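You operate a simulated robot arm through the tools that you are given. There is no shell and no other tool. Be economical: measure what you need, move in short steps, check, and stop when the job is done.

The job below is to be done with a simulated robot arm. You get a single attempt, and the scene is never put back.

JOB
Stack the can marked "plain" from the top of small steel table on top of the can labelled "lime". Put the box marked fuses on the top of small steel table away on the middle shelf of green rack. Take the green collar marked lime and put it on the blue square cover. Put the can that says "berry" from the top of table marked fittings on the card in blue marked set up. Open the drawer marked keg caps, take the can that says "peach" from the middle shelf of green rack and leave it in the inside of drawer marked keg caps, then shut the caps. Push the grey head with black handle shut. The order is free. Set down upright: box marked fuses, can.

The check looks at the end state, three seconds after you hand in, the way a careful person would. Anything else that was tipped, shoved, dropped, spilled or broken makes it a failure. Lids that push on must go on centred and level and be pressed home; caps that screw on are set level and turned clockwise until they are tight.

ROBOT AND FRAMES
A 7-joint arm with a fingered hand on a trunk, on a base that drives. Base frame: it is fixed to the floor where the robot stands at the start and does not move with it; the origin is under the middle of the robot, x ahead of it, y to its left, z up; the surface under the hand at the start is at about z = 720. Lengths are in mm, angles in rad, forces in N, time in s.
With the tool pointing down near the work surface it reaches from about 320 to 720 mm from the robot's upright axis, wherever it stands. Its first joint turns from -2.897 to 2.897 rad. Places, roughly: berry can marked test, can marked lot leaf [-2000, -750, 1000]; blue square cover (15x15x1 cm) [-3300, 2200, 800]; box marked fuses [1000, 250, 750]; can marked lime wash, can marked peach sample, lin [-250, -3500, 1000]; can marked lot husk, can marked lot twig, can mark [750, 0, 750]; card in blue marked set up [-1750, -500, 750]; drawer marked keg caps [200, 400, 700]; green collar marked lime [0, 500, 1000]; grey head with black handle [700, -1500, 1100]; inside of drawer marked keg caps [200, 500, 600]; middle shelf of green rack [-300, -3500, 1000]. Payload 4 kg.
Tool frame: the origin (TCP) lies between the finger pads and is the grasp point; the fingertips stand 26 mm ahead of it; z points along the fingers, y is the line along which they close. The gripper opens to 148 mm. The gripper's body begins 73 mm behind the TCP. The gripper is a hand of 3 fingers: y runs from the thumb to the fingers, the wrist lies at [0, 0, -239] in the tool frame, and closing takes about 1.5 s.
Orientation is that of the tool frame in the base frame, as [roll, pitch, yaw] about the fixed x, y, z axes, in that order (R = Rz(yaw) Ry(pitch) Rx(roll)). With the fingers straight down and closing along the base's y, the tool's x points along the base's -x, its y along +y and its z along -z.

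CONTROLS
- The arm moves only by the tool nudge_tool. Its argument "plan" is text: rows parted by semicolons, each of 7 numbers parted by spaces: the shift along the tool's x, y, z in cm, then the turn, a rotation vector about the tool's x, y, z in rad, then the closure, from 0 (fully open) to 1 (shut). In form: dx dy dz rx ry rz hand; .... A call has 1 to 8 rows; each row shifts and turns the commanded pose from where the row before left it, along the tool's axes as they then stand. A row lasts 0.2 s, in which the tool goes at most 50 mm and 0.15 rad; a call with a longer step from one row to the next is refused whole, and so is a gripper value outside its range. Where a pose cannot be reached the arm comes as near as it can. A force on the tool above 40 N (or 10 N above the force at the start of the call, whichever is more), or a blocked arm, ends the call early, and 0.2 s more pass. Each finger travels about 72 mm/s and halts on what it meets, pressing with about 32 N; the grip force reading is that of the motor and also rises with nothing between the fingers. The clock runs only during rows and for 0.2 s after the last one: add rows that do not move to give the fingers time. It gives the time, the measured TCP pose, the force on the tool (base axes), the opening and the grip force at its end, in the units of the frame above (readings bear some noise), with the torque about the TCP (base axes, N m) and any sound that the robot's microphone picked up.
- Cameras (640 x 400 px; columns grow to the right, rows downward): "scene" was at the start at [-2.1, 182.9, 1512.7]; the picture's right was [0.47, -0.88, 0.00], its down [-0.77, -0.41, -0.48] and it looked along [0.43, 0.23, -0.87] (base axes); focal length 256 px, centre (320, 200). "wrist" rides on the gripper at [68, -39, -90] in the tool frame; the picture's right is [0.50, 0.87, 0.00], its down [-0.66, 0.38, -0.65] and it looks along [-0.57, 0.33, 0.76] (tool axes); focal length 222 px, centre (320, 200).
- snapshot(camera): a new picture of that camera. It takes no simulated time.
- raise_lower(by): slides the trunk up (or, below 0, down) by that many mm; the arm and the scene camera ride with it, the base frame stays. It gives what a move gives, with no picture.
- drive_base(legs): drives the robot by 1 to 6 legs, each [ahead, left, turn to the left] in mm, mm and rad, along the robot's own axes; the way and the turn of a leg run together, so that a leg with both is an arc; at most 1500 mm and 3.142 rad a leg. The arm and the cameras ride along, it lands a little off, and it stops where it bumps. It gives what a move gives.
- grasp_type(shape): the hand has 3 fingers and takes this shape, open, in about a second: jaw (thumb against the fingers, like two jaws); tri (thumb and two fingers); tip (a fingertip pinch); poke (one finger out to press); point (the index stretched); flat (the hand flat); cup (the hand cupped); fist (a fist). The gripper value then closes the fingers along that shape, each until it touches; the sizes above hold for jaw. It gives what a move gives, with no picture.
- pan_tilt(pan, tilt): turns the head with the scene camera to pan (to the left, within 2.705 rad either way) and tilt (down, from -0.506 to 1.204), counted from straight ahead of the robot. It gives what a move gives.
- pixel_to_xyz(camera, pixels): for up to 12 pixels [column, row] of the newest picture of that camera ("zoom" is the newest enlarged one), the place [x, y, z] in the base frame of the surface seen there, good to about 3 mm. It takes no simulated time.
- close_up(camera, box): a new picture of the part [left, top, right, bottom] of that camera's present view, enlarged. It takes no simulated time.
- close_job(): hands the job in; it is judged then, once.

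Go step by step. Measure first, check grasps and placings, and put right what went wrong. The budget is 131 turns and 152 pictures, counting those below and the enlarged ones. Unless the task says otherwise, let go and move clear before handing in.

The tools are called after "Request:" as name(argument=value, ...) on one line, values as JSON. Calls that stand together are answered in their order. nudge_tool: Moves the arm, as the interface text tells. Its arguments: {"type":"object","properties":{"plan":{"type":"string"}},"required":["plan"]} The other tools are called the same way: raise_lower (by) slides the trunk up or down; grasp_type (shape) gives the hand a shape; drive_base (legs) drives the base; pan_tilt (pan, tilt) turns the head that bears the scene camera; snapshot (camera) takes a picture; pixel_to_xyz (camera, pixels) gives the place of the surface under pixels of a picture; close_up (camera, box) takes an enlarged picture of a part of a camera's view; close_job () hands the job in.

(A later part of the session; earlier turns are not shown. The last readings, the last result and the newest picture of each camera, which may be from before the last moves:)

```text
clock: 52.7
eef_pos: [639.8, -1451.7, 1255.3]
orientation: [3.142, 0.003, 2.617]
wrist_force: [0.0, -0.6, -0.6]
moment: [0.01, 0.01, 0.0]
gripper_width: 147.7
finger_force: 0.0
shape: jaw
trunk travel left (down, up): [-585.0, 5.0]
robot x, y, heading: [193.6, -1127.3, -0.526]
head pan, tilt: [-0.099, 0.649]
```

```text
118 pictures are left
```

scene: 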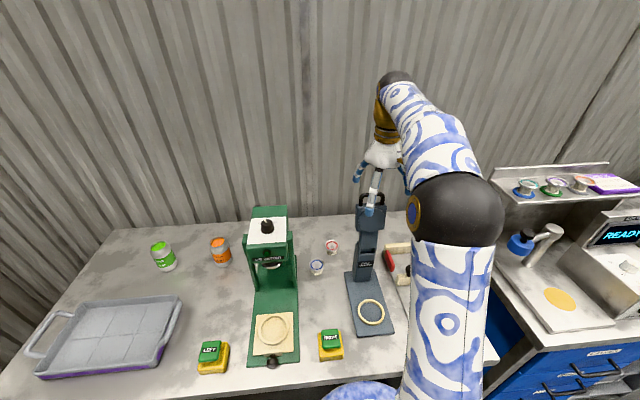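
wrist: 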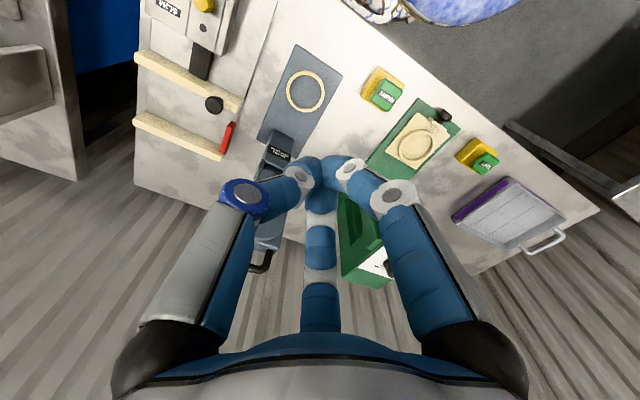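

Request:
nudge_tool(plan="-2 -0.1 0 0 0 0 0; -2 -0.1 0 0 0 0 0; 0 0 3.5 0 0 0 0; 0 0 3.5 0 0 0 0; 0 0 3.5 0 0 0 0; 0 0 0 0 0 0 0")

Request:
snapshot(camera="wrist")

Request:
close_up(camera="scene", box=[322, 140, 418, 260])

```text
clock: 54.1
eef_pos: [670.6, -1473.0, 1149.5]
orientation: [-3.14, 0.002, 2.614]
wrist_force: [0.0, -0.1, -0.4]
moment: [0.0, 0.01, 0.0]
gripper_width: 147.8
finger_force: 0.0
shape: jaw
trunk travel left (down, up): [-585.0, 5.0]
robot x, y, heading: [194.2, -1123.3, -0.526]
head pan, tilt: [-0.099, 0.649]
```

```text
117 pictures are left
```

wrist: 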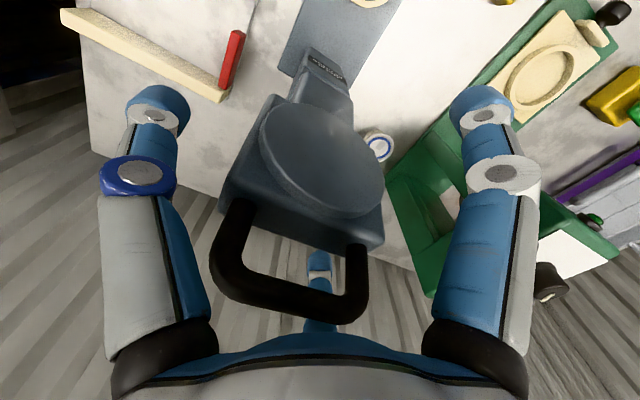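

```text
3.33 times, centred on (370, 200) of scene
```

zoom: 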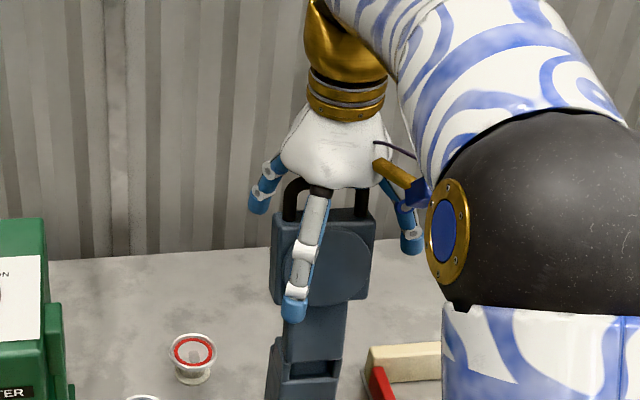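

The head is caged, with the back finger behind it at wrist px (320,260). I'll half close and start swinging around the hinge.

Request:
nudge_tool(plan="0 0 0 0 0 0 0.48; 0 0 0 0 0 0 0.48; 0 0 0 0 0 0 0.48; 2.3 0 0.17 0 -0.149 0 0.48; 2.3 0 0.17 0 -0.149 0 0.48; 2.3 0 0.17 0 -0.149 0 0.48; 2.3 0 0.17 0 -0.149 0 0.48; 0 0 0 0 0 0 0.48")

Request:
snapshot(camera="wrist")

Request:
close_up(camera="scene", box=[282, 120, 442, 280])

```text
clock: 55.9
eef_pos: [596.4, -1428.8, 1122.2]
orientation: [3.141, 0.598, 2.615]
wrist_force: [-5.7, 2.4, 2.6]
moment: [0.11, 0.43, -0.06]
gripper_width: 58.7
finger_force: 31.3
shape: jaw
trunk travel left (down, up): [-585.0, 5.0]
robot x, y, heading: [194.1, -1125.6, -0.526]
head pan, tilt: [-0.099, 0.649]
```

```text
115 pictures are left
```

wrist: 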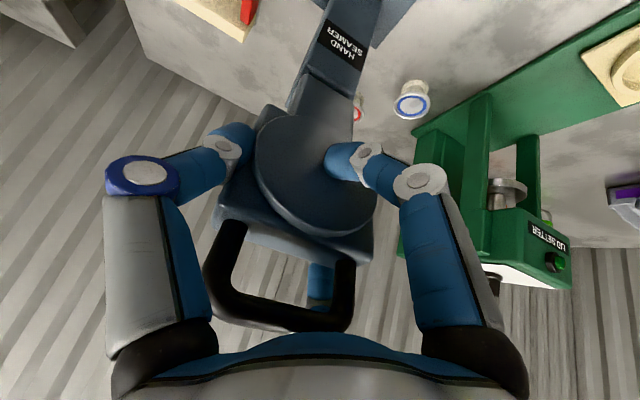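

```text
2.50 times, centred on (362, 200) of scene
```

zoom: 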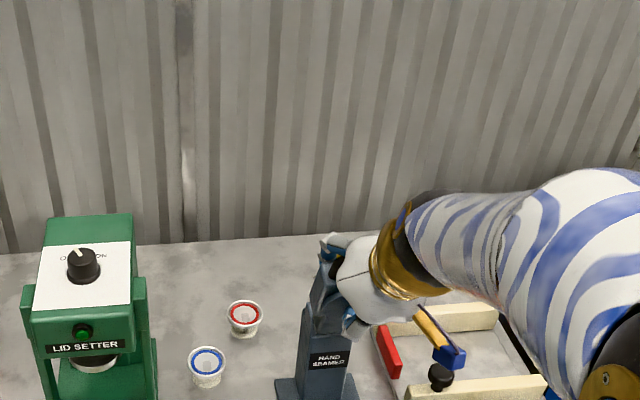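

The head follows with only ~6 N. I'll continue the arc.

Request:
nudge_tool(plan="2.3 0 0.17 0 -0.149 0 0.48; 2.3 0 0.17 0 -0.149 0 0.48; 2.3 0 0.17 0 -0.149 0 0.48; 2.3 0 0.17 0 -0.149 0 0.48; 0 0 0 0 0 0 0.48")

Request:
snapshot(camera="wrist")

```text
clock: 57.1
eef_pos: [585.1, -1456.2, 1115.6]
orientation: [-3.036, 1.096, 2.699]
wrist_force: [0.6, -0.2, -0.3]
moment: [-0.02, -0.02, 0.0]
gripper_width: 28.3
finger_force: 31.9
shape: jaw
out of reach, approached as far as the arm can: row 1, 2, 3, 4
trunk travel left (down, up): [-585.0, 5.0]
robot x, y, heading: [191.0, -1127.1, -0.521]
head pan, tilt: [-0.099, 0.649]
```

```text
113 pictures are left
```

wrist: 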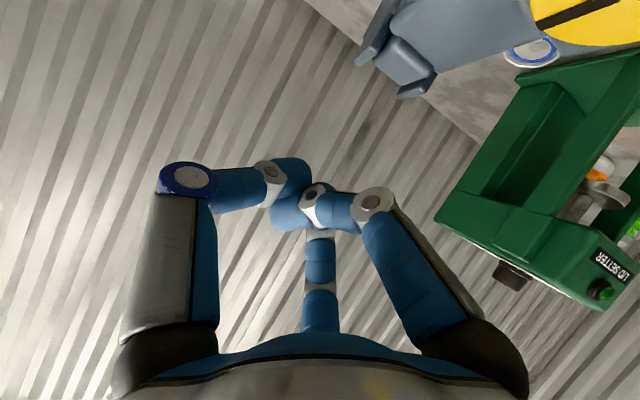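

The arm hit its limit and the hand slipped off. I'll check the head's state.

Request:
snapshot(camera="scene")

Request:
close_up(camera="scene", box=[282, 160, 442, 320])

```text
112 pictures are left
```

scene: 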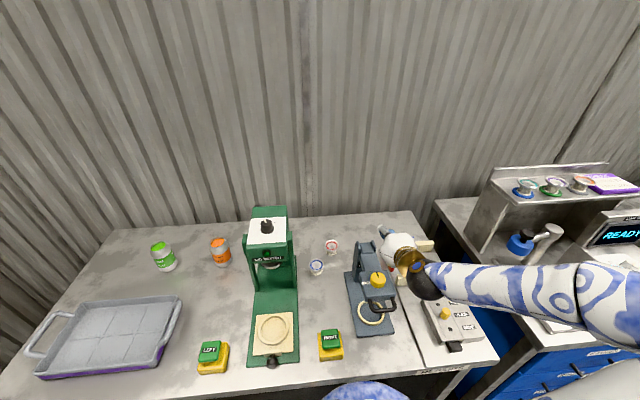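

```text
2.50 times, centred on (362, 240) of scene
```

zoom: 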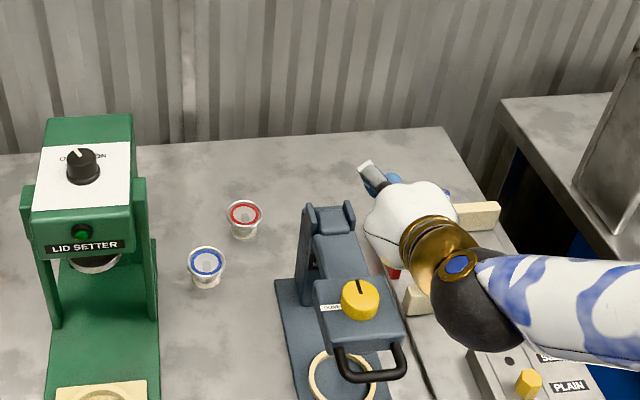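

The head swung down. I'll measure whether it is fully horizontal.

Request:
pixel_to_xyz(camera="zoom", pixels=[[325, 230], [345, 250], [330, 285], [390, 280], [335, 325], [392, 328], [370, 375], [345, 355], [400, 350], [325, 375], [318, 210], [345, 215]])

Request:
nudge_tool(plan="0 0 -3 0 0 0 0.48; 0 0 -4 0 0 0 0.48; 0 0 -4 0 0 0 0.48; 0 0 -4 0 0 0 0.48")

Request:
snapshot(camera="scene")

```text
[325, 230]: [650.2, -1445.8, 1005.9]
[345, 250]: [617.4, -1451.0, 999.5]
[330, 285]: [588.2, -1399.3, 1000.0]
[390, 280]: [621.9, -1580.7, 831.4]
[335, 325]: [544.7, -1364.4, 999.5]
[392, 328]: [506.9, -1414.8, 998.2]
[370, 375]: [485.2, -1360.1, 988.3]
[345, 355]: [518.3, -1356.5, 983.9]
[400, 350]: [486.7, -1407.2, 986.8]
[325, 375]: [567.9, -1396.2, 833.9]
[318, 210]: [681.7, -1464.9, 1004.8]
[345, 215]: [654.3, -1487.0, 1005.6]
```

```text
clock: 58.1
eef_pos: [505.7, -1432.8, 1221.2]
orientation: [-3.035, 1.093, 2.705]
wrist_force: [0.1, -0.1, 0.1]
moment: [0.02, 0.0, 0.0]
gripper_width: 28.5
finger_force: 32.0
shape: jaw
out of reach, approached as far as the arm can: row 1, 2, 3, 4
trunk travel left (down, up): [-585.0, 5.0]
robot x, y, heading: [194.3, -1125.4, -0.519]
head pan, tilt: [-0.099, 0.649]
```

```text
110 pictures are left
```

scene: 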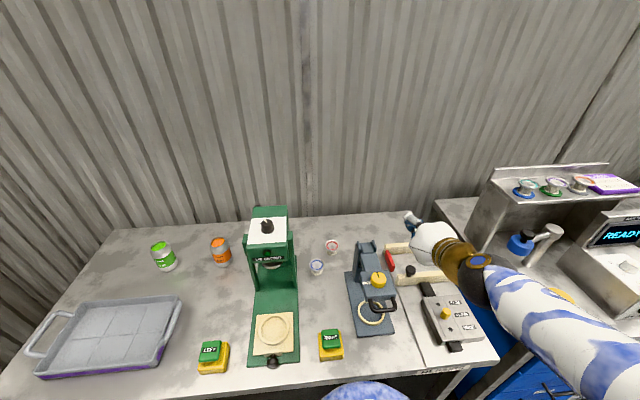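

The head's top is level at z≈1000 across its length, so it's shut. Now I'll rotate the tool back to vertical, clear of everything.

Request:
nudge_tool(plan="0 0 0 0 0.149 0 0; 0 0 0 0 0.149 0 0; 0 0 0 0 0.149 0 0; 0 0 0 0 0.149 0 0; 0 0 0 0 0.149 0 0; 0 0 0 0 0.149 0 0; 0 0 0 0 0.149 0 0; 0 0 0 0 0.149 0 0")

```text
clock: 59.9
eef_pos: [507.1, -1432.4, 1221.7]
orientation: [-3.091, -0.094, 2.601]
wrist_force: [0.6, 0.4, -0.1]
moment: [0.02, 0.0, 0.03]
gripper_width: 147.9
finger_force: 0.1
shape: jaw
trunk travel left (down, up): [-585.0, 5.0]
robot x, y, heading: [192.2, -1123.6, -0.52]
head pan, tilt: [-0.099, 0.649]
```

I'll level the tool, back away, and drive to face the blue cabinet's drawer front.

Request:
nudge_tool(plan="0 0 0 -0.05 -0.094 -0.02 0; 0 0 0 0 0 0 0")

Request:
drive_base(legs=[[-250, 0, 0], [0, 0, 1.524], [489, 590, 0]])

Request:
pan_tilt(pan=0.0, tilt=0.8)

Request:
snapshot(camera="scene")

```text
clock: 60.5
eef_pos: [506.5, -1433.3, 1221.4]
orientation: [3.14, 0.0, 2.624]
wrist_force: [-0.1, -0.3, -0.3]
moment: [-0.02, -0.03, -0.04]
gripper_width: 147.9
finger_force: 0.2
shape: jaw
trunk travel left (down, up): [-585.0, 5.0]
robot x, y, heading: [195.1, -1120.3, -0.522]
head pan, tilt: [-0.099, 0.649]
```

```text
clock: 69.7
eef_pos: [64.8, 33.1, 1221.7]
orientation: [3.141, 0.001, -2.143]
wrist_force: [-0.2, 0.0, 0.9]
moment: [0.0, 0.0, 0.0]
gripper_width: 148.1
finger_force: 0.0
shape: jaw
trunk travel left (down, up): [-585.0, 5.0]
robot x, y, heading: [-263.0, -264.2, 0.99]
head pan, tilt: [-0.099, 0.649]
```

```text
clock: 70.4
eef_pos: [66.1, 32.1, 1221.3]
orientation: [3.139, 0.0, -2.143]
wrist_force: [-0.2, -0.4, 0.2]
moment: [0.0, -0.05, -0.01]
gripper_width: 147.8
finger_force: 0.1
shape: jaw
trunk travel left (down, up): [-585.0, 5.0]
robot x, y, heading: [-261.5, -265.7, 0.998]
head pan, tilt: [0.0, 0.799]
```

```text
109 pictures are left
```

scene: 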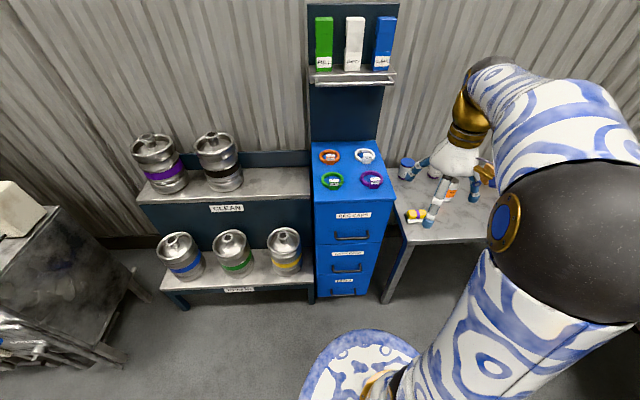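

The cabinet front faces me: the keg caps drawer label is at (353,215) and its handle at (351,237). I'll zoom and measure.

Request:
close_up(camera="scene", box=[300, 130, 412, 310])

Request:
pixel_to_xyz(camera="scene", pixels=[[316, 208], [392, 203], [334, 237], [367, 237], [350, 239], [340, 230], [317, 242], [384, 242], [350, 226], [331, 267], [362, 267], [350, 252]])

```text
2.22 times, centred on (356, 220) of scene
```

zoom: 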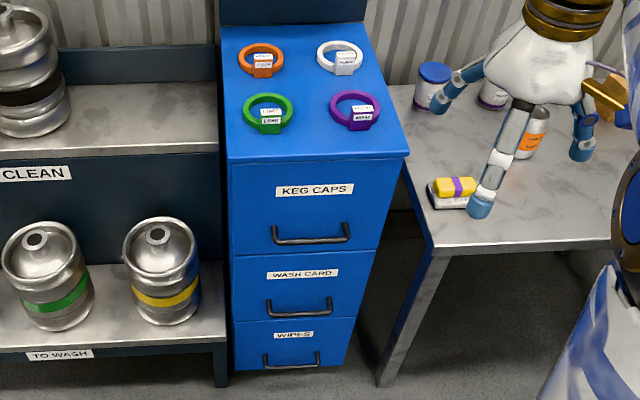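

```text
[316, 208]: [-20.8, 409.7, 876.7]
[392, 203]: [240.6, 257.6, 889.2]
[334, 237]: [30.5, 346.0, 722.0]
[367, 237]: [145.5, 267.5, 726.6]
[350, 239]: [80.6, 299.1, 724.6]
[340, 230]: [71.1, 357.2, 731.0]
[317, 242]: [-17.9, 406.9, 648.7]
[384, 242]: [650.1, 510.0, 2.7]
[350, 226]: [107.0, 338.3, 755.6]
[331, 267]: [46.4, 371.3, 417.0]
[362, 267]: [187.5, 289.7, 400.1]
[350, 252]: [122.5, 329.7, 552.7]
```

Bar centre is about (88,306,725), face normal (-0.52,-0.854), with about 25 mm behind it. I'll lower the trunk, extend a little, and turn the tool horizontal.

Request:
raise_lower(by=-250)

Request:
nudge_tool(plan="-4.5 0 0 0 0 0 0; -4.5 0 0 0 0 0 0; -4.5 0 0 0 0 0 0; 0 0 0 0 -0.149 0 0; 0 0 0 0 -0.149 0 0; 0 0 0 0 -0.149 0 0; 0 0 0 0 -0.149 0 0; 0 0 0 0 -0.149 0 0")

Request:
nudge_tool(plan="0 0 0 0 -0.149 0 0; 0 0 0 0 -0.149 0 0; 0 0 0 0 -0.149 0 0; 0 0 0 0 -0.149 0 0; 0 0 0 0 -0.149 0 0; 0 0 0 0 -0.08 0 0")

```text
clock: 73.0
eef_pos: [63.1, 30.8, 971.1]
orientation: [3.141, 0.0, -2.144]
wrist_force: [1.1, 0.5, 0.0]
moment: [0.0, 0.04, -0.01]
gripper_width: 148.2
finger_force: 0.1
shape: jaw
trunk travel left (down, up): [-335.0, 255.0]
robot x, y, heading: [-262.5, -262.3, 0.99]
head pan, tilt: [0.0, 0.799]
```

```text
clock: 74.8
eef_pos: [137.4, 144.6, 970.4]
orientation: [3.141, 0.748, -2.146]
wrist_force: [0.5, 1.2, -0.1]
moment: [-0.01, 0.05, -0.03]
gripper_width: 147.7
finger_force: 0.1
shape: jaw
trunk travel left (down, up): [-335.0, 255.0]
robot x, y, heading: [-261.7, -266.0, 0.997]
head pan, tilt: [0.0, 0.799]
```

```text
clock: 76.2
eef_pos: [139.2, 146.2, 970.6]
orientation: [1.094, 1.568, 2.094]
wrist_force: [0.2, -0.4, -0.7]
moment: [0.03, 0.01, -0.02]
gripper_width: 148.1
finger_force: 0.2
shape: jaw
out of reach, approached as far as the arm can: row 2, 3
trunk travel left (down, up): [-335.0, 255.0]
robot x, y, heading: [-261.2, -261.6, 0.99]
head pan, tilt: [0.0, 0.799]
```

The tool is horizontal. I'll translate left 130 and down 245 in front of the bar, and begin the 30° roll so two fingers go below and one above the bar.

Request:
nudge_tool(plan="4.08 2.17 0 0 0 0 0; 4.08 2.17 0 0 0 0 0; 4.08 2.17 0 0 0 0 0; 4.08 2.17 0 0 0 0 0; 4.08 2.17 0 0 0 0 0; 4.1 2.15 0 0 0 0 0")

Request:
nudge_tool(plan="0 0 0 0 0 0.149 0; 0 0 0 0 0 0.149 0; 0 0 0 0 0 0.149 0; 0 0 0 0 0 0.077 0; 0 0 0 0 0 0 0.45; 0 0 0 0 0 0 0.45; 0 0 0 0 0 0 0.45")

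Request:
snapshot(camera="wrist")

Request:
snapshot(camera="scene")

```text
clock: 77.6
eef_pos: [30.0, 216.8, 725.2]
orientation: [2.171, 1.57, -3.112]
wrist_force: [0.2, 0.5, 0.4]
moment: [0.0, 0.0, 0.0]
gripper_width: 148.0
finger_force: 0.1
shape: jaw
trunk travel left (down, up): [-335.0, 255.0]
robot x, y, heading: [-260.6, -263.8, 0.992]
head pan, tilt: [0.0, 0.799]
```

```text
clock: 79.2
eef_pos: [28.9, 215.7, 725.8]
orientation: [1.573, 1.046, 2.571]
wrist_force: [-0.4, 0.5, -0.4]
moment: [0.02, -0.03, -0.01]
gripper_width: 82.1
finger_force: 0.1
shape: jaw
trunk travel left (down, up): [-335.0, 255.0]
robot x, y, heading: [-259.1, -263.9, 0.988]
head pan, tilt: [0.0, 0.799]
```

```text
107 pictures are left
```

wrist: 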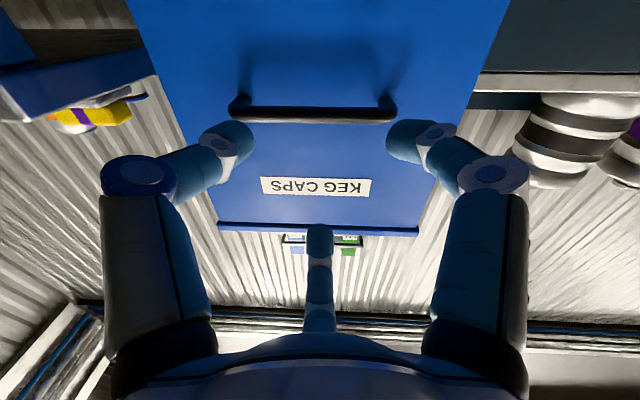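

```text
106 pictures are left
```

scene: 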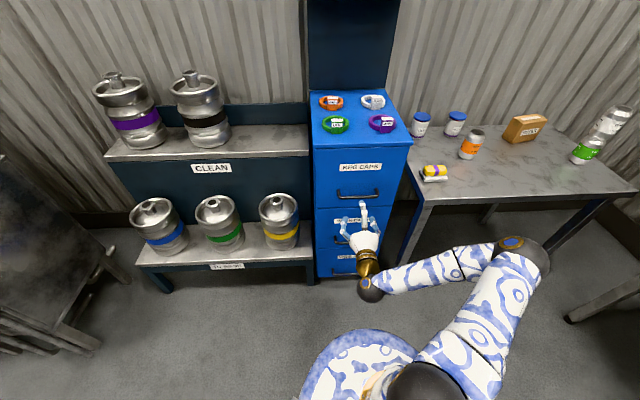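

The bar shows at wrist px (240–390,110). I'll measure it from this camera.

Request:
pixel_to_xyz(camera="wrist", pixels=[[260, 112], [320, 114], [375, 114], [320, 110], [320, 118], [320, 140], [320, 90], [238, 103], [388, 103]])

Request:
pixel_to_xyz(camera="scene", pixels=[[345, 195], [358, 195], [370, 194], [358, 180], [358, 205]])

```text
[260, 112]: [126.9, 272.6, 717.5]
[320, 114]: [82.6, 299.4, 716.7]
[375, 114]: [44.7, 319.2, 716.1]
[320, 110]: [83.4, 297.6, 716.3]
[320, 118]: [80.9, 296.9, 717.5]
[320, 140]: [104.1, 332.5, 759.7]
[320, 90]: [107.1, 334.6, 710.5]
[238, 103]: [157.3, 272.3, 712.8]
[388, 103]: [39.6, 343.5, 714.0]
```

```text
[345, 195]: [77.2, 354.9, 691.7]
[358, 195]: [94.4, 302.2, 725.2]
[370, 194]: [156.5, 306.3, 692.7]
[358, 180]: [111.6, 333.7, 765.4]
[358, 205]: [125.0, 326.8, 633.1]
```

Request:
nudge_tool(plan="0.35 -0.2 3.3 0 0 0 0.45; 0 0 3.3 0 0 0 0.45; 0 0 3.3 0 0 0 0.45; 0 0 0 0 0 0 1; 0 0 0 0 0 0 1; 0 0 0 0 0 0 1; 0 0 0 0 0 0 1")

Request:
snapshot(camera="wrist")

```text
clock: 80.8
eef_pos: [84.4, 300.0, 716.4]
orientation: [1.579, 1.046, 2.574]
wrist_force: [3.6, -0.9, -8.1]
moment: [0.07, 0.14, -0.03]
gripper_width: 10.9
finger_force: 31.9
shape: jaw
trunk travel left (down, up): [-335.0, 255.0]
robot x, y, heading: [-260.1, -262.1, 0.995]
head pan, tilt: [0.0, 0.799]
```

```text
105 pictures are left
```

wrist: 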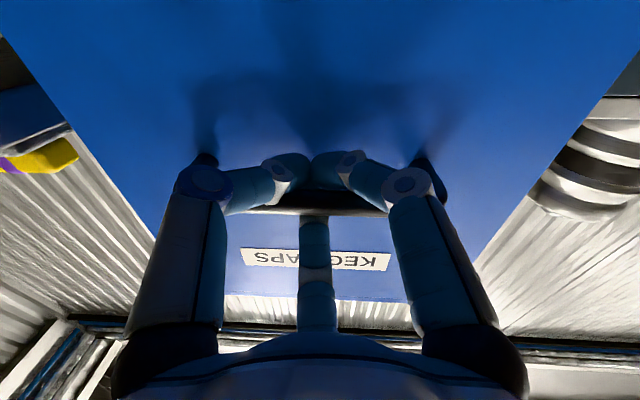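

The bar is gripped (10.9 mm). I'll pull the drawer by driving the base backward.

Request:
drive_base(legs=[[-100, -4, 0]])

Request:
snapshot(camera="scene")

```text
clock: 82.0
eef_pos: [34.7, 217.1, 719.1]
orientation: [1.577, 1.046, 2.573]
wrist_force: [6.6, -4.0, -16.1]
moment: [0.12, 0.29, 0.01]
gripper_width: 10.6
finger_force: 32.6
shape: jaw
trunk travel left (down, up): [-335.0, 255.0]
robot x, y, heading: [-314.3, -352.0, 0.99]
head pan, tilt: [0.0, 0.799]
```

```text
104 pictures are left
```

scene: 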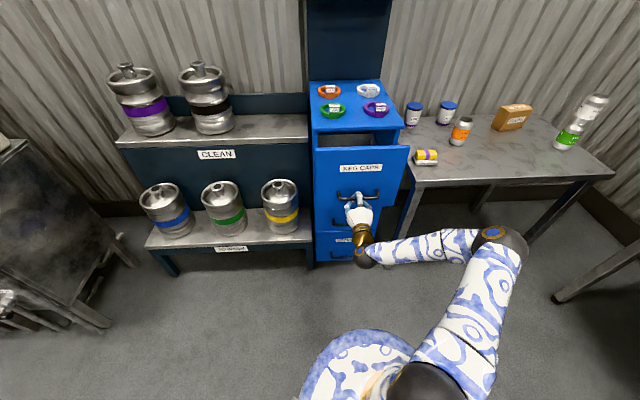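

The drawer is sliding out nicely. I'll pull further.

Request:
drive_base(legs=[[-170, -7, 0]])

Request:
snapshot(camera="scene")

```text
clock: 83.4
eef_pos: [-53.4, 71.6, 719.1]
orientation: [1.575, 1.045, 2.576]
wrist_force: [4.5, -1.6, -10.9]
moment: [0.15, 0.17, -0.01]
gripper_width: 10.8
finger_force: 32.0
shape: jaw
trunk travel left (down, up): [-335.0, 255.0]
robot x, y, heading: [-393.8, -493.2, 0.99]
head pan, tilt: [0.0, 0.799]
```

```text
103 pictures are left
```

scene: 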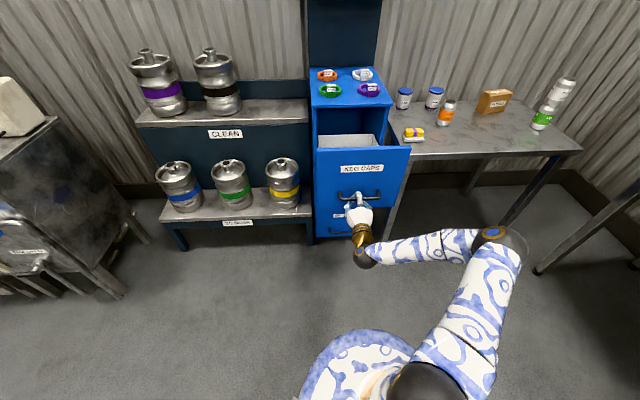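

The drawer is open ~270 mm. I'll release, back off, and look toward the green rack to plan the shelf grasp.

Request:
nudge_tool(plan="0 0 0 0 0 0 0.3; 0 0 0 0 0 0 0.3; 0 0 0 0 0 0 0.3; 0 0 0 0 0 0 0.3; 0 0 -3 0 0 0 0.3; 0 0 -4 0 0 0 0.3; 0 0 -2 0 0 0 0.3")

Request:
pan_tilt(pan=-2.5, tilt=0.2)

Request:
snapshot(camera="scene")

Request:
close_up(camera="scene", box=[240, 100, 400, 240])

```text
clock: 85.0
eef_pos: [-100.1, -4.5, 721.9]
orientation: [1.574, 1.044, 2.573]
wrist_force: [0.1, -0.5, -0.8]
moment: [0.0, 0.0, 0.03]
gripper_width: 103.3
finger_force: 0.0
shape: jaw
trunk travel left (down, up): [-335.0, 255.0]
robot x, y, heading: [-397.2, -495.8, 0.995]
head pan, tilt: [0.0, 0.799]
```

```text
clock: 87.3
eef_pos: [-100.1, -3.9, 720.5]
orientation: [1.575, 1.047, 2.574]
wrist_force: [1.2, -0.2, -1.2]
moment: [-0.02, -0.01, 0.02]
gripper_width: 103.6
finger_force: 0.1
shape: jaw
trunk travel left (down, up): [-335.0, 255.0]
robot x, y, heading: [-397.6, -492.0, 0.989]
head pan, tilt: [-2.499, 0.201]
```

```text
102 pictures are left
```

scene: 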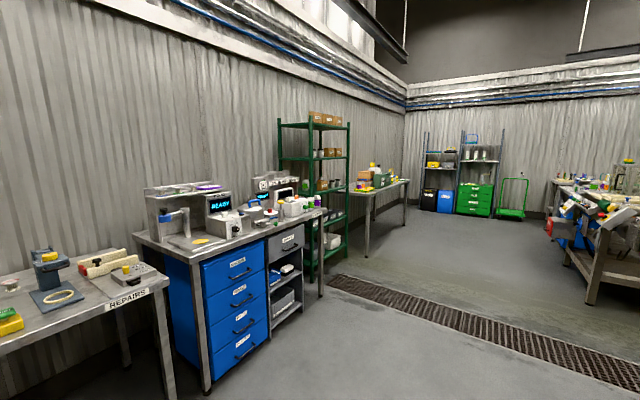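

```text
2.86 times, centred on (320, 170) of scene
```

zoom: 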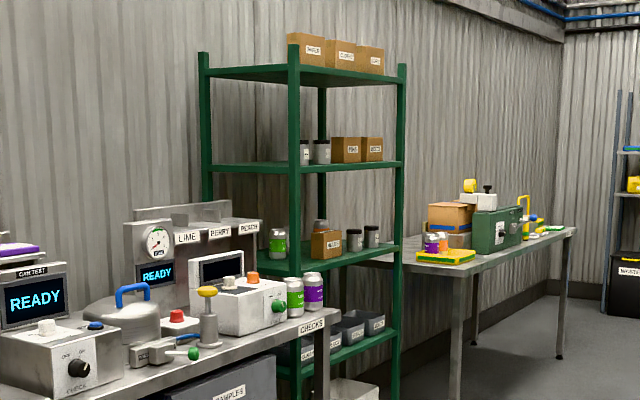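

The rack's middle shelf (zoom 330,260) holds a green lime can, a box and jars; where's peach? I'll measure shelf heights from the zoom.

Request:
pixel_to_xyz(camera="zoom", pixels=[[250, 265], [340, 264], [395, 250], [390, 167], [300, 172], [340, 170], [278, 245], [320, 225], [327, 245], [354, 240], [395, 340], [310, 360]])

Request:
close_up(camera="scene", box=[296, 165, 346, 205])

```text
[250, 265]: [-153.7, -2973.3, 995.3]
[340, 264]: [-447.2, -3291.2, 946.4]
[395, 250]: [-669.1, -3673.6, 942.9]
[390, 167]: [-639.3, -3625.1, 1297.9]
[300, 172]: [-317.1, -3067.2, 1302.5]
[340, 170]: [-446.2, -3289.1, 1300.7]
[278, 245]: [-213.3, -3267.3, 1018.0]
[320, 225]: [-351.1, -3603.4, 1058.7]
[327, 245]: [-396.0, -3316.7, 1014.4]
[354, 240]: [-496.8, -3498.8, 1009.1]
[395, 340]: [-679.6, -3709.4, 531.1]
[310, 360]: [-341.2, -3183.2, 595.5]
```

```text
10.00 times, centred on (321, 185) of scene
```

zoom: 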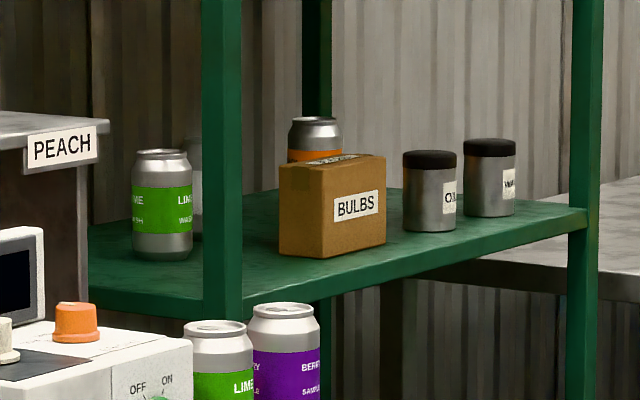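

The middle shelf is at z≈955 with ~335 mm of headroom, so the box needs a forward-tilted grasp: I'll pick it from above, turn it on the table, then regrip it tilted. First I'll raise and turn the tool back down.

Request:
raise_lower(by=250)

Request:
nudge_tool(plan="0 0 0 0 0 -0.149 0; 0 0 0 0 0 -0.149 0; 0 0 0 0 0 -0.149 0; 0 0 0 0 0 -0.077 0; 0 0 0 0 0.149 0 0; 0 0 0 0 0.149 0 0; 0 0 0 0 0.149 0 0; 0 0 0 0 0.149 0 0")

Request:
nudge_tool(plan="0 0 0 0 0.149 0 0; 0 0 0 0 0.149 0 0; 0 0 0 0 0.149 0 0; 0 0 0 0 0.149 0 0; 0 0 0 0 0.149 0 0; 0 0 0 0 0.149 0 0; 0 0 0 0 0.08 0 0")

```text
clock: 89.8
eef_pos: [-99.6, -3.4, 970.6]
orientation: [1.575, 1.044, 2.574]
wrist_force: [0.1, 1.3, -0.4]
moment: [0.02, 0.02, -0.02]
gripper_width: 103.5
finger_force: 0.0
shape: jaw
trunk travel left (down, up): [-585.0, 5.0]
robot x, y, heading: [-396.3, -495.8, 0.992]
head pan, tilt: [-2.499, 0.201]
```

```text
clock: 91.7
eef_pos: [-100.0, -3.5, 970.7]
orientation: [3.139, 0.971, -2.145]
wrist_force: [0.0, 0.6, 0.2]
moment: [0.0, -0.04, 0.03]
gripper_width: 147.9
finger_force: 0.1
shape: jaw
trunk travel left (down, up): [-585.0, 5.0]
robot x, y, heading: [-396.4, -494.4, 0.996]
head pan, tilt: [-2.499, 0.201]
```

```text
clock: 93.2
eef_pos: [-106.8, -11.6, 959.5]
orientation: [3.138, 0.543, -2.146]
wrist_force: [0.4, -0.1, 0.6]
moment: [0.01, 0.0, 0.01]
gripper_width: 148.1
finger_force: 0.1
shape: jaw
out of reach, approached as far as the arm can: row 4, 5, 6, 7
trunk travel left (down, up): [-585.0, 5.0]
robot x, y, heading: [-395.9, -491.8, 0.991]
head pan, tilt: [-2.499, 0.201]
```

Request:
nudge_tool(plan="0 0 -4.5 0 0 0 0; 0 0 -4.5 0 0 0 0; 0 0 0 0 0.149 0 0; 0 0 0 0 0.149 0 0; 0 0 0 0 0.149 0 0; 0 0 0 0 0.096 0 0")

```text
clock: 94.7
eef_pos: [-231.9, -145.2, 845.7]
orientation: [3.14, 0.118, -2.147]
wrist_force: [0.2, 0.3, 0.3]
moment: [-0.01, 0.0, -0.02]
gripper_width: 148.0
finger_force: 0.0
shape: jaw
out of reach, approached as far as the arm can: row 1, 2, 3, 4, 5, 6
trunk travel left (down, up): [-585.0, 5.0]
robot x, y, heading: [-393.9, -493.2, 0.992]
head pan, tilt: [-2.499, 0.201]
```

Request:
nudge_tool(plan="-3 0 -3 0 0.06 0 0; -3 0 -3 0 0.058 0 0; -1 0 -4 0 0 0 0; -1 0 -4 0 0 0 0; 0 0 -4.5 0 0 0 0; 0 0 -4.5 0 0 0 0")

```text
clock: 96.0
eef_pos: [-251.2, -163.7, 876.1]
orientation: [3.14, 0.123, -2.146]
wrist_force: [0.3, -0.7, -0.1]
moment: [0.01, 0.0, 0.01]
gripper_width: 147.9
finger_force: 0.0
shape: jaw
out of reach, approached as far as the arm can: row 1, 2, 3, 4, 5, 6
trunk travel left (down, up): [-585.0, 5.0]
robot x, y, heading: [-394.6, -491.9, 0.996]
head pan, tilt: [-2.499, 0.201]
```

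The arm is against a joint limit; I'll unfold it forward a bit at constant tilt.

Request:
nudge_tool(plan="-4 0 0 0 0 0 0; -4 0 0 0 0 0 0; -4 0 0 0 0 0 0; -4 0 0 0 0 0 0")

Request:
pan_tilt(pan=0.0, tilt=0.8)

Request:
snapshot(camera="scene")

```text
clock: 97.0
eef_pos: [-249.9, -143.4, 863.1]
orientation: [3.14, 0.125, -2.147]
wrist_force: [-0.5, -0.5, 0.4]
moment: [0.0, -0.03, 0.02]
gripper_width: 148.0
finger_force: 0.0
shape: jaw
out of reach, approached as far as the arm can: row 1, 2, 3, 4
trunk travel left (down, up): [-585.0, 5.0]
robot x, y, heading: [-395.7, -488.1, 0.992]
head pan, tilt: [-2.499, 0.201]
```

```text
clock: 99.3
eef_pos: [-250.2, -142.4, 862.1]
orientation: [3.14, 0.123, -2.146]
wrist_force: [-0.6, -0.4, 0.8]
moment: [0.02, 0.0, 0.04]
gripper_width: 147.8
finger_force: 0.1
shape: jaw
trunk travel left (down, up): [-585.0, 5.0]
robot x, y, heading: [-392.2, -496.0, 0.992]
head pan, tilt: [0.0, 0.799]
```

```text
99 pictures are left
```

scene: 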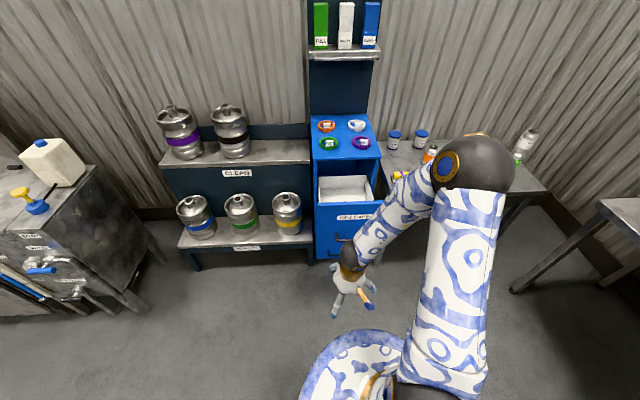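

I'll reverse: tilt the tool forward again, raise while tilted, then turn down at the higher position where it worked before.

Request:
nudge_tool(plan="0 0 0 0 -0.149 0 0; 0 0 0 0 -0.149 0 0; 0 0 0 0 -0.149 0 0; -2 0 0 0 -0.149 0 0; -3 0 0 0 -0.149 0 0; -4 0 -2 0 0 0 0; -4 0 -2 0 0 0 0; -4 0 -2 0 0 0 0")

```text
clock: 101.1
eef_pos: [-202.2, -33.4, 1001.3]
orientation: [3.139, 0.865, -2.148]
wrist_force: [-0.4, -0.7, 0.5]
moment: [0.0, -0.03, -0.02]
gripper_width: 148.0
finger_force: 0.1
shape: jaw
out of reach, approached as far as the arm can: row 2, 3, 4, 6
trunk travel left (down, up): [-585.0, 5.0]
robot x, y, heading: [-397.0, -491.5, 1.0]
head pan, tilt: [0.0, 0.799]
```

Request:
nudge_tool(plan="-3.42 0 -2.92 0 0 0 0; -3.42 0 -2.92 0 0 0 0; -3.42 0 -2.92 0 0 0 0; -3.42 0 -2.92 0 0 0 0; -3.42 0 -2.92 0 0 0 0; 0 0 0 0 0.149 0 0; 0 0 0 0 0.149 0 0; 0 0 0 0 0.149 0 0")

Request:
nudge_tool(plan="0 0 0 0 0.149 0 0; 0 0 0 0 0.149 0 0; 0 0 0 0 0.12 0 0; 0 0 0 0 0 0 0")

```text
clock: 102.9
eef_pos: [-199.5, -30.9, 1228.5]
orientation: [3.141, 0.413, -2.149]
wrist_force: [0.3, 0.3, -0.4]
moment: [-0.01, 0.01, 0.01]
gripper_width: 147.9
finger_force: 0.0
shape: jaw
trunk travel left (down, up): [-585.0, 5.0]
robot x, y, heading: [-398.2, -493.3, 0.995]
head pan, tilt: [0.0, 0.799]
```

```text
clock: 103.9
eef_pos: [-201.7, -30.5, 1229.6]
orientation: [3.139, -0.003, -2.144]
wrist_force: [0.1, 0.1, 0.1]
moment: [-0.03, 0.03, 0.05]
gripper_width: 147.8
finger_force: 0.1
shape: jaw
trunk travel left (down, up): [-585.0, 5.0]
robot x, y, heading: [-396.9, -491.2, 0.996]
head pan, tilt: [0.0, 0.799]
```

Tool is vertical at z 1230. I'll lower the trunk a bit and drive back to the table, closer for the fuses box.

Request:
raise_lower(by=-85)

Request:
drive_base(legs=[[563, -775, 0.008], [100, -7, 0]])

Request:
snapshot(camera="scene")

```text
clock: 105.1
eef_pos: [-200.2, -31.7, 1144.2]
orientation: [3.141, -0.001, -2.147]
wrist_force: [0.1, 0.1, 0.0]
moment: [0.0, -0.02, 0.02]
gripper_width: 147.7
finger_force: 0.1
shape: jaw
trunk travel left (down, up): [-500.0, 90.0]
robot x, y, heading: [-396.8, -492.6, 0.992]
head pan, tilt: [0.0, 0.799]
```

```text
clock: 110.9
eef_pos: [834.4, 73.2, 1144.0]
orientation: [3.14, -0.002, -2.186]
wrist_force: [-0.3, 0.1, -0.1]
moment: [0.0, -0.01, 0.03]
gripper_width: 147.8
finger_force: 0.0
shape: jaw
trunk travel left (down, up): [-500.0, 90.0]
robot x, y, heading: [623.5, -379.6, 0.958]
head pan, tilt: [0.0, 0.799]
```

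```text
98 pictures are left
```

scene: 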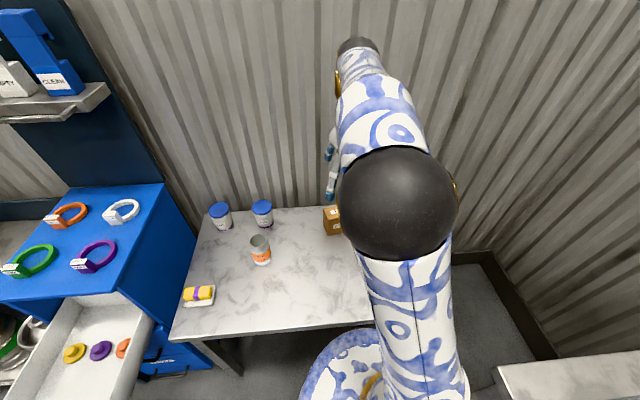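

I'll use the wrist camera to locate the box precisely.

Request:
snapshot(camera="wrist")

Request:
close_up(camera="wrist", box=[60, 60, 320, 260])

```text
97 pictures are left
```

wrist: 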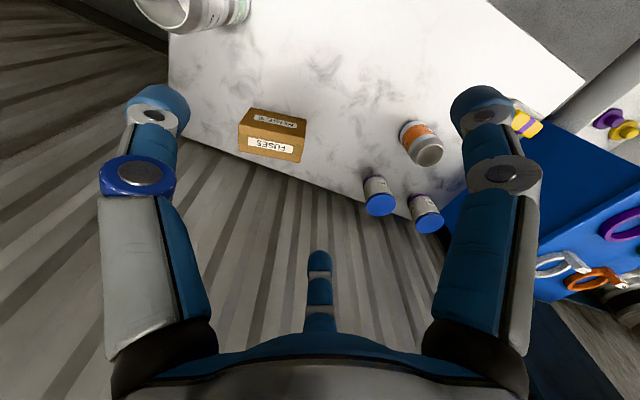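

```text
2.00 times, centred on (190, 160) of wrist
```

zoom: 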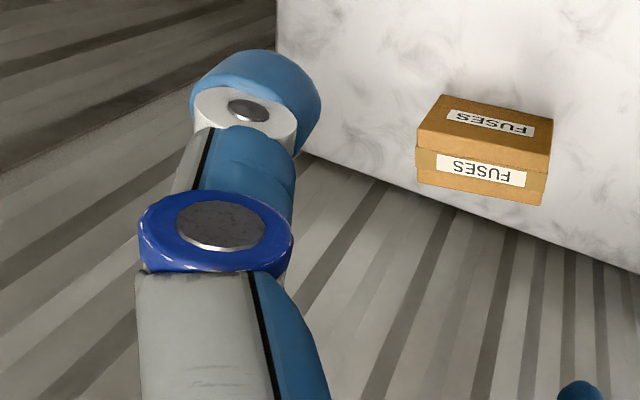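

Request:
pixel_to_xyz(camera="zoom", pixels=[[421, 153], [546, 175], [540, 202], [421, 184], [440, 98], [551, 122], [480, 170], [484, 124], [484, 160], [484, 193]])

```text
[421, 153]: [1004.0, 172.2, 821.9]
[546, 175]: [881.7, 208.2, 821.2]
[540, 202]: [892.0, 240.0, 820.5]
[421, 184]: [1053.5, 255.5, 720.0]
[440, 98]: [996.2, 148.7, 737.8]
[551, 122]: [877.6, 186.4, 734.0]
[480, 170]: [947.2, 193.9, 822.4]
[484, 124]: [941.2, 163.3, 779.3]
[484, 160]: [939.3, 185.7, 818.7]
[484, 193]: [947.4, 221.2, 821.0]
```

Box: centre (944,193), 127×56×102, long axis heading −0.31. I'll go above it and turn so one finger faces its back and two its front.

Request:
nudge_tool(plan="-4.03 -0.51 0 0 0 0 0; -4.03 -0.51 0 0 0 0 0; -4.03 -0.51 0 0 0 0 0; -4.03 -0.51 0 0 0 0 0; 0 0 4.5 0 0 0.108 0; 0 0 4.5 0 0 0.108 0; 0 0 4.5 0 0 0 0; 0 0 4.5 0 0 0 0")

Request:
snapshot(camera="wrist")

```text
clock: 112.7
eef_pos: [930.5, 179.5, 963.8]
orientation: [-3.14, -0.001, -2.401]
wrist_force: [-0.7, -0.3, -0.2]
moment: [0.0, 0.02, -0.02]
gripper_width: 147.9
finger_force: 0.0
shape: jaw
out of reach, approached as far as the arm can: row 4
trunk travel left (down, up): [-500.0, 90.0]
robot x, y, heading: [621.1, -377.8, 0.952]
head pan, tilt: [0.0, 0.799]
```

```text
95 pictures are left
```

wrist: 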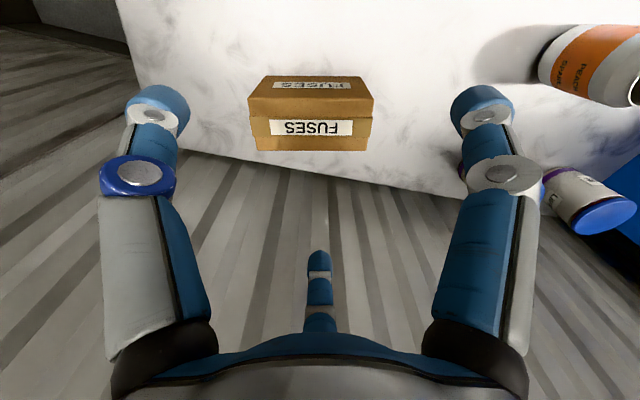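

Request:
pixel_to_xyz(camera="wrist", pixels=[[254, 122], [368, 122], [256, 146], [366, 146], [312, 119], [312, 149], [312, 95], [252, 100], [371, 100]])

```text
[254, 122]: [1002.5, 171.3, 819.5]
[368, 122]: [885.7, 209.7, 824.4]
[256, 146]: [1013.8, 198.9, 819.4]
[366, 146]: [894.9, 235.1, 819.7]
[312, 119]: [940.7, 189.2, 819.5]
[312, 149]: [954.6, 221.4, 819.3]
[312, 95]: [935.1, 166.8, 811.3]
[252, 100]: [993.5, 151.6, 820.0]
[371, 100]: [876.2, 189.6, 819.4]
```

Small correction (−2.0, +0.4 cm), then down to z 785 and close.

Request:
nudge_tool(plan="-2.0 0.39 0 0 0 0 0; 0 0 4.47 0 0 0 0; 0 0 4.47 0 0 0 0; 0 0 4.47 0 0 0 0; 0 0 4.47 0 0 0 0; 0 0 0 0 0 0 0")

Request:
nudge_tool(plan="0 0 0 0 0 0 1; 0 0 0 0 0 0 1; 0 0 0 0 0 0 1; 0 0 0 0 0 0 1; 0 0 0 0 0 0 1")

Request:
snapshot(camera="wrist")

```text
clock: 114.1
eef_pos: [942.6, 197.7, 784.4]
orientation: [-3.141, -0.003, -2.402]
wrist_force: [0.5, 0.2, 0.4]
moment: [-0.02, 0.0, -0.01]
gripper_width: 147.4
finger_force: 0.1
shape: jaw
trunk travel left (down, up): [-500.0, 90.0]
robot x, y, heading: [621.2, -381.6, 0.952]
head pan, tilt: [0.0, 0.799]
```

```text
clock: 115.3
eef_pos: [941.4, 197.9, 783.9]
orientation: [3.141, -0.002, -2.403]
wrist_force: [0.8, -0.9, 1.4]
moment: [0.03, -0.16, -0.03]
gripper_width: 53.1
finger_force: 31.3
shape: jaw
trunk travel left (down, up): [-500.0, 90.0]
robot x, y, heading: [621.3, -381.5, 0.951]
head pan, tilt: [0.0, 0.799]
```

```text
94 pictures are left
```

wrist: 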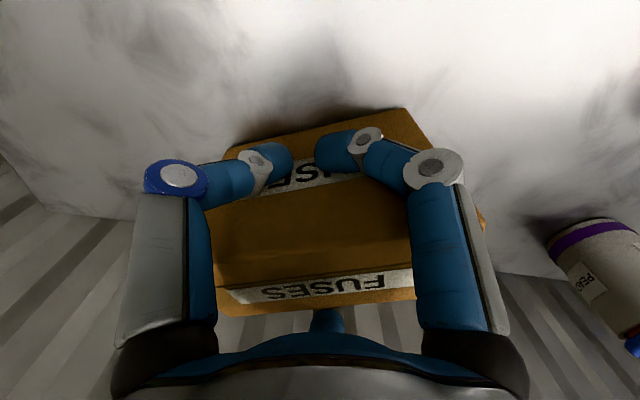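

Gripped (box turned a few degrees). I'll lift, bring it to a clear spot and rotate it so its long axis points forward.

Request:
nudge_tool(plan="0 0 -3 0 0 0 1; 0 0 -4 0 0 0 1; 0 0 -3 0 0 0 1; 3.97 0.15 0 0 0 0 1; 3.97 0.15 0 0 0 0 1; 3.97 0.15 0 0 0 0 1; 3.97 0.15 0 0 0 0 1; 3.97 0.15 0 0 0 0 1")

Request:
nudge_tool(plan="0 0 0 0 0 -0.149 1; 0 0 0 0 0 -0.149 1; 0 0 0 0 0 -0.149 1; 0 0 0 0 0 -0.149 1; 0 0 0 0 0 -0.149 1; 0 0 0 0 0 -0.149 1; 0 0 0 0 0 -0.149 1; 0 0 0 0 0 -0.149 1")

Request:
snapshot(camera="wrist")

Request:
snapshot(camera="scene")

```text
clock: 117.1
eef_pos: [790.4, 62.4, 882.7]
orientation: [3.141, -0.002, -2.401]
wrist_force: [0.4, -0.4, -2.1]
moment: [-0.05, 0.01, 0.0]
gripper_width: 51.9
finger_force: 31.4
shape: jaw
trunk travel left (down, up): [-500.0, 90.0]
robot x, y, heading: [622.5, -378.8, 0.957]
head pan, tilt: [0.0, 0.799]
```

```text
clock: 118.9
eef_pos: [792.3, 65.9, 883.6]
orientation: [3.139, 0.001, -1.206]
wrist_force: [0.5, 0.7, -1.2]
moment: [-0.02, -0.02, -0.03]
gripper_width: 51.5
finger_force: 31.5
shape: jaw
trunk travel left (down, up): [-500.0, 90.0]
robot x, y, heading: [620.6, -375.9, 0.956]
head pan, tilt: [0.0, 0.799]
```

```text
93 pictures are left
```

wrist: 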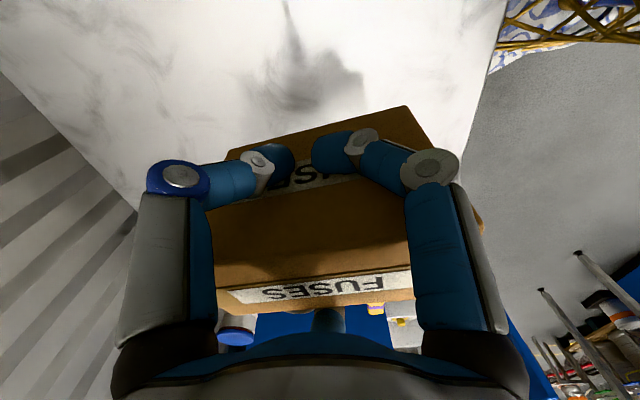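

```text
92 pictures are left
```

scene: 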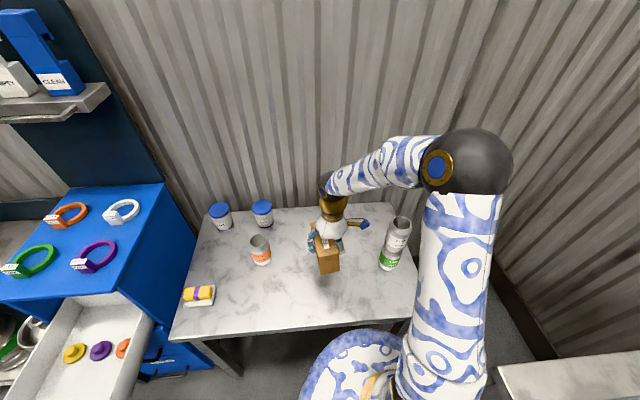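

Request:
pixel_to_xyz(camera="wrist", pixels=[[222, 280], [400, 264], [225, 225], [395, 200], [228, 150], [400, 110], [235, 300], [395, 300]])

```text
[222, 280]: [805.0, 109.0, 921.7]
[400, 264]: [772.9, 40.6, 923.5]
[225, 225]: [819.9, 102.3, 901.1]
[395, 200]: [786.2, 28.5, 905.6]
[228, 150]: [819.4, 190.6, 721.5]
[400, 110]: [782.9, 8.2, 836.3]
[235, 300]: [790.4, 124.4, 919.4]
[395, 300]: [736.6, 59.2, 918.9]
```

The measured points suggest the box may have tilted in the hand. I'll zoom in from the scene camera.

Request:
close_up(camera="scene", box=[285, 190, 381, 290])

Request:
pixel_to_xyz(camera="zoom", pixels=[[215, 300], [250, 310], [290, 300], [230, 340], [290, 340], [250, 370], [210, 260], [240, 260]])

```text
4.00 times, centred on (333, 240) of scene
```

zoom: 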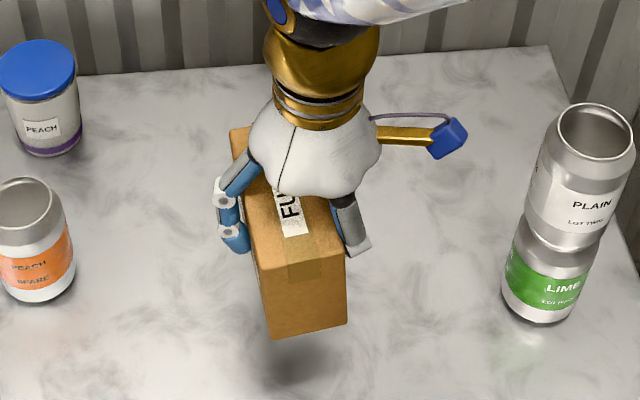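

```text
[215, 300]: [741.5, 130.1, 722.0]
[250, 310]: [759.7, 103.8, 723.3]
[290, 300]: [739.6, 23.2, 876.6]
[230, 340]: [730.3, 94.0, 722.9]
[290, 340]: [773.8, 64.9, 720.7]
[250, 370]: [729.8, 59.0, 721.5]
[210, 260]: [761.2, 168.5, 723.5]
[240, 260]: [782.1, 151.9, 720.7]
```

The box hangs upright (zoom 300,270). I'll align it with the robot's heading and set it down.

Request:
nudge_tool(plan="0 0 0 0 0 0.085 1; 0 0 0 0 0 0.085 1; 0 0 4.5 0 0 0 1; 0 0 4.2 0 0 0 1; 0 0 1.0 0 0 0 1; 0 0 0.2 0 0 0 1; 0 0 0 0 0 0 1")

```text
clock: 120.5
eef_pos: [791.3, 64.4, 785.1]
orientation: [3.139, -0.002, -1.378]
wrist_force: [-0.6, -1.1, 2.7]
moment: [0.22, 0.01, 0.01]
gripper_width: 51.5
finger_force: 32.1
shape: jaw
trunk travel left (down, up): [-500.0, 90.0]
robot x, y, heading: [619.4, -382.3, 0.956]
head pan, tilt: [0.0, 0.799]
```

Request:
nudge_tool(plan="0 0 0.15 0 0 0 1; 0 0 0 0 0 0 0.6; 0 0 0 0 0 0 0.4; 0 0 0 0 0 0 0.2; 0 0 0 0 0 0 0; 0 0 0 0 0 0 0; 0 0 -4 0 0 0 0; 0 0 -4.5 0 0 0 0")

Request:
nudge_tool(plan="0 0 -4.5 0 0 0.149 0; 0 0 -4.5 0 0 0.149 0; 0 0 -4.5 0 0 0.149 0; 0 0 -4.5 0 0 0.149 0; 0 0 -4.5 0 0 0.149 0; 0 0 0 0 0 0.06 0")

Request:
snapshot(camera="scene")

Request:
snapshot(camera="wrist")

```text
clock: 122.3
eef_pos: [791.1, 63.9, 866.9]
orientation: [3.141, 0.0, -1.379]
wrist_force: [-0.6, -0.3, 0.1]
moment: [-0.01, 0.01, -0.01]
gripper_width: 147.8
finger_force: 0.0
shape: jaw
trunk travel left (down, up): [-500.0, 90.0]
robot x, y, heading: [625.8, -381.7, 0.956]
head pan, tilt: [0.0, 0.799]
```

```text
clock: 123.7
eef_pos: [791.6, 66.5, 1096.3]
orientation: [3.14, -0.002, -2.186]
wrist_force: [0.2, 0.0, -0.5]
moment: [0.01, 0.01, 0.0]
gripper_width: 148.1
finger_force: 0.0
shape: jaw
trunk travel left (down, up): [-500.0, 90.0]
robot x, y, heading: [619.6, -378.4, 0.952]
head pan, tilt: [0.0, 0.799]
```

```text
90 pictures are left
```

scene: 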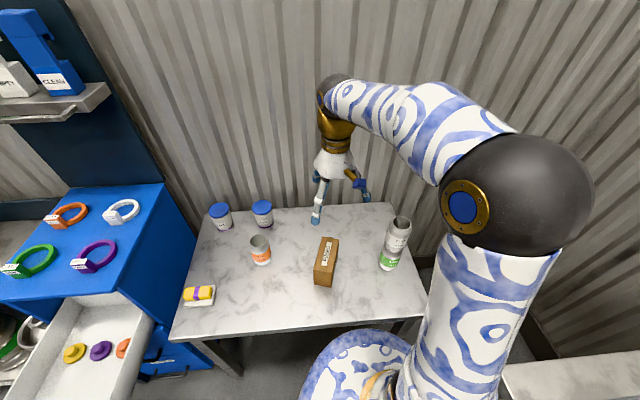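

```text
89 pictures are left
```

wrist: 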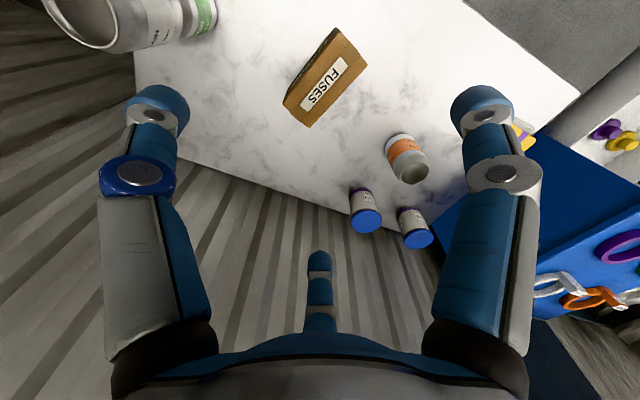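

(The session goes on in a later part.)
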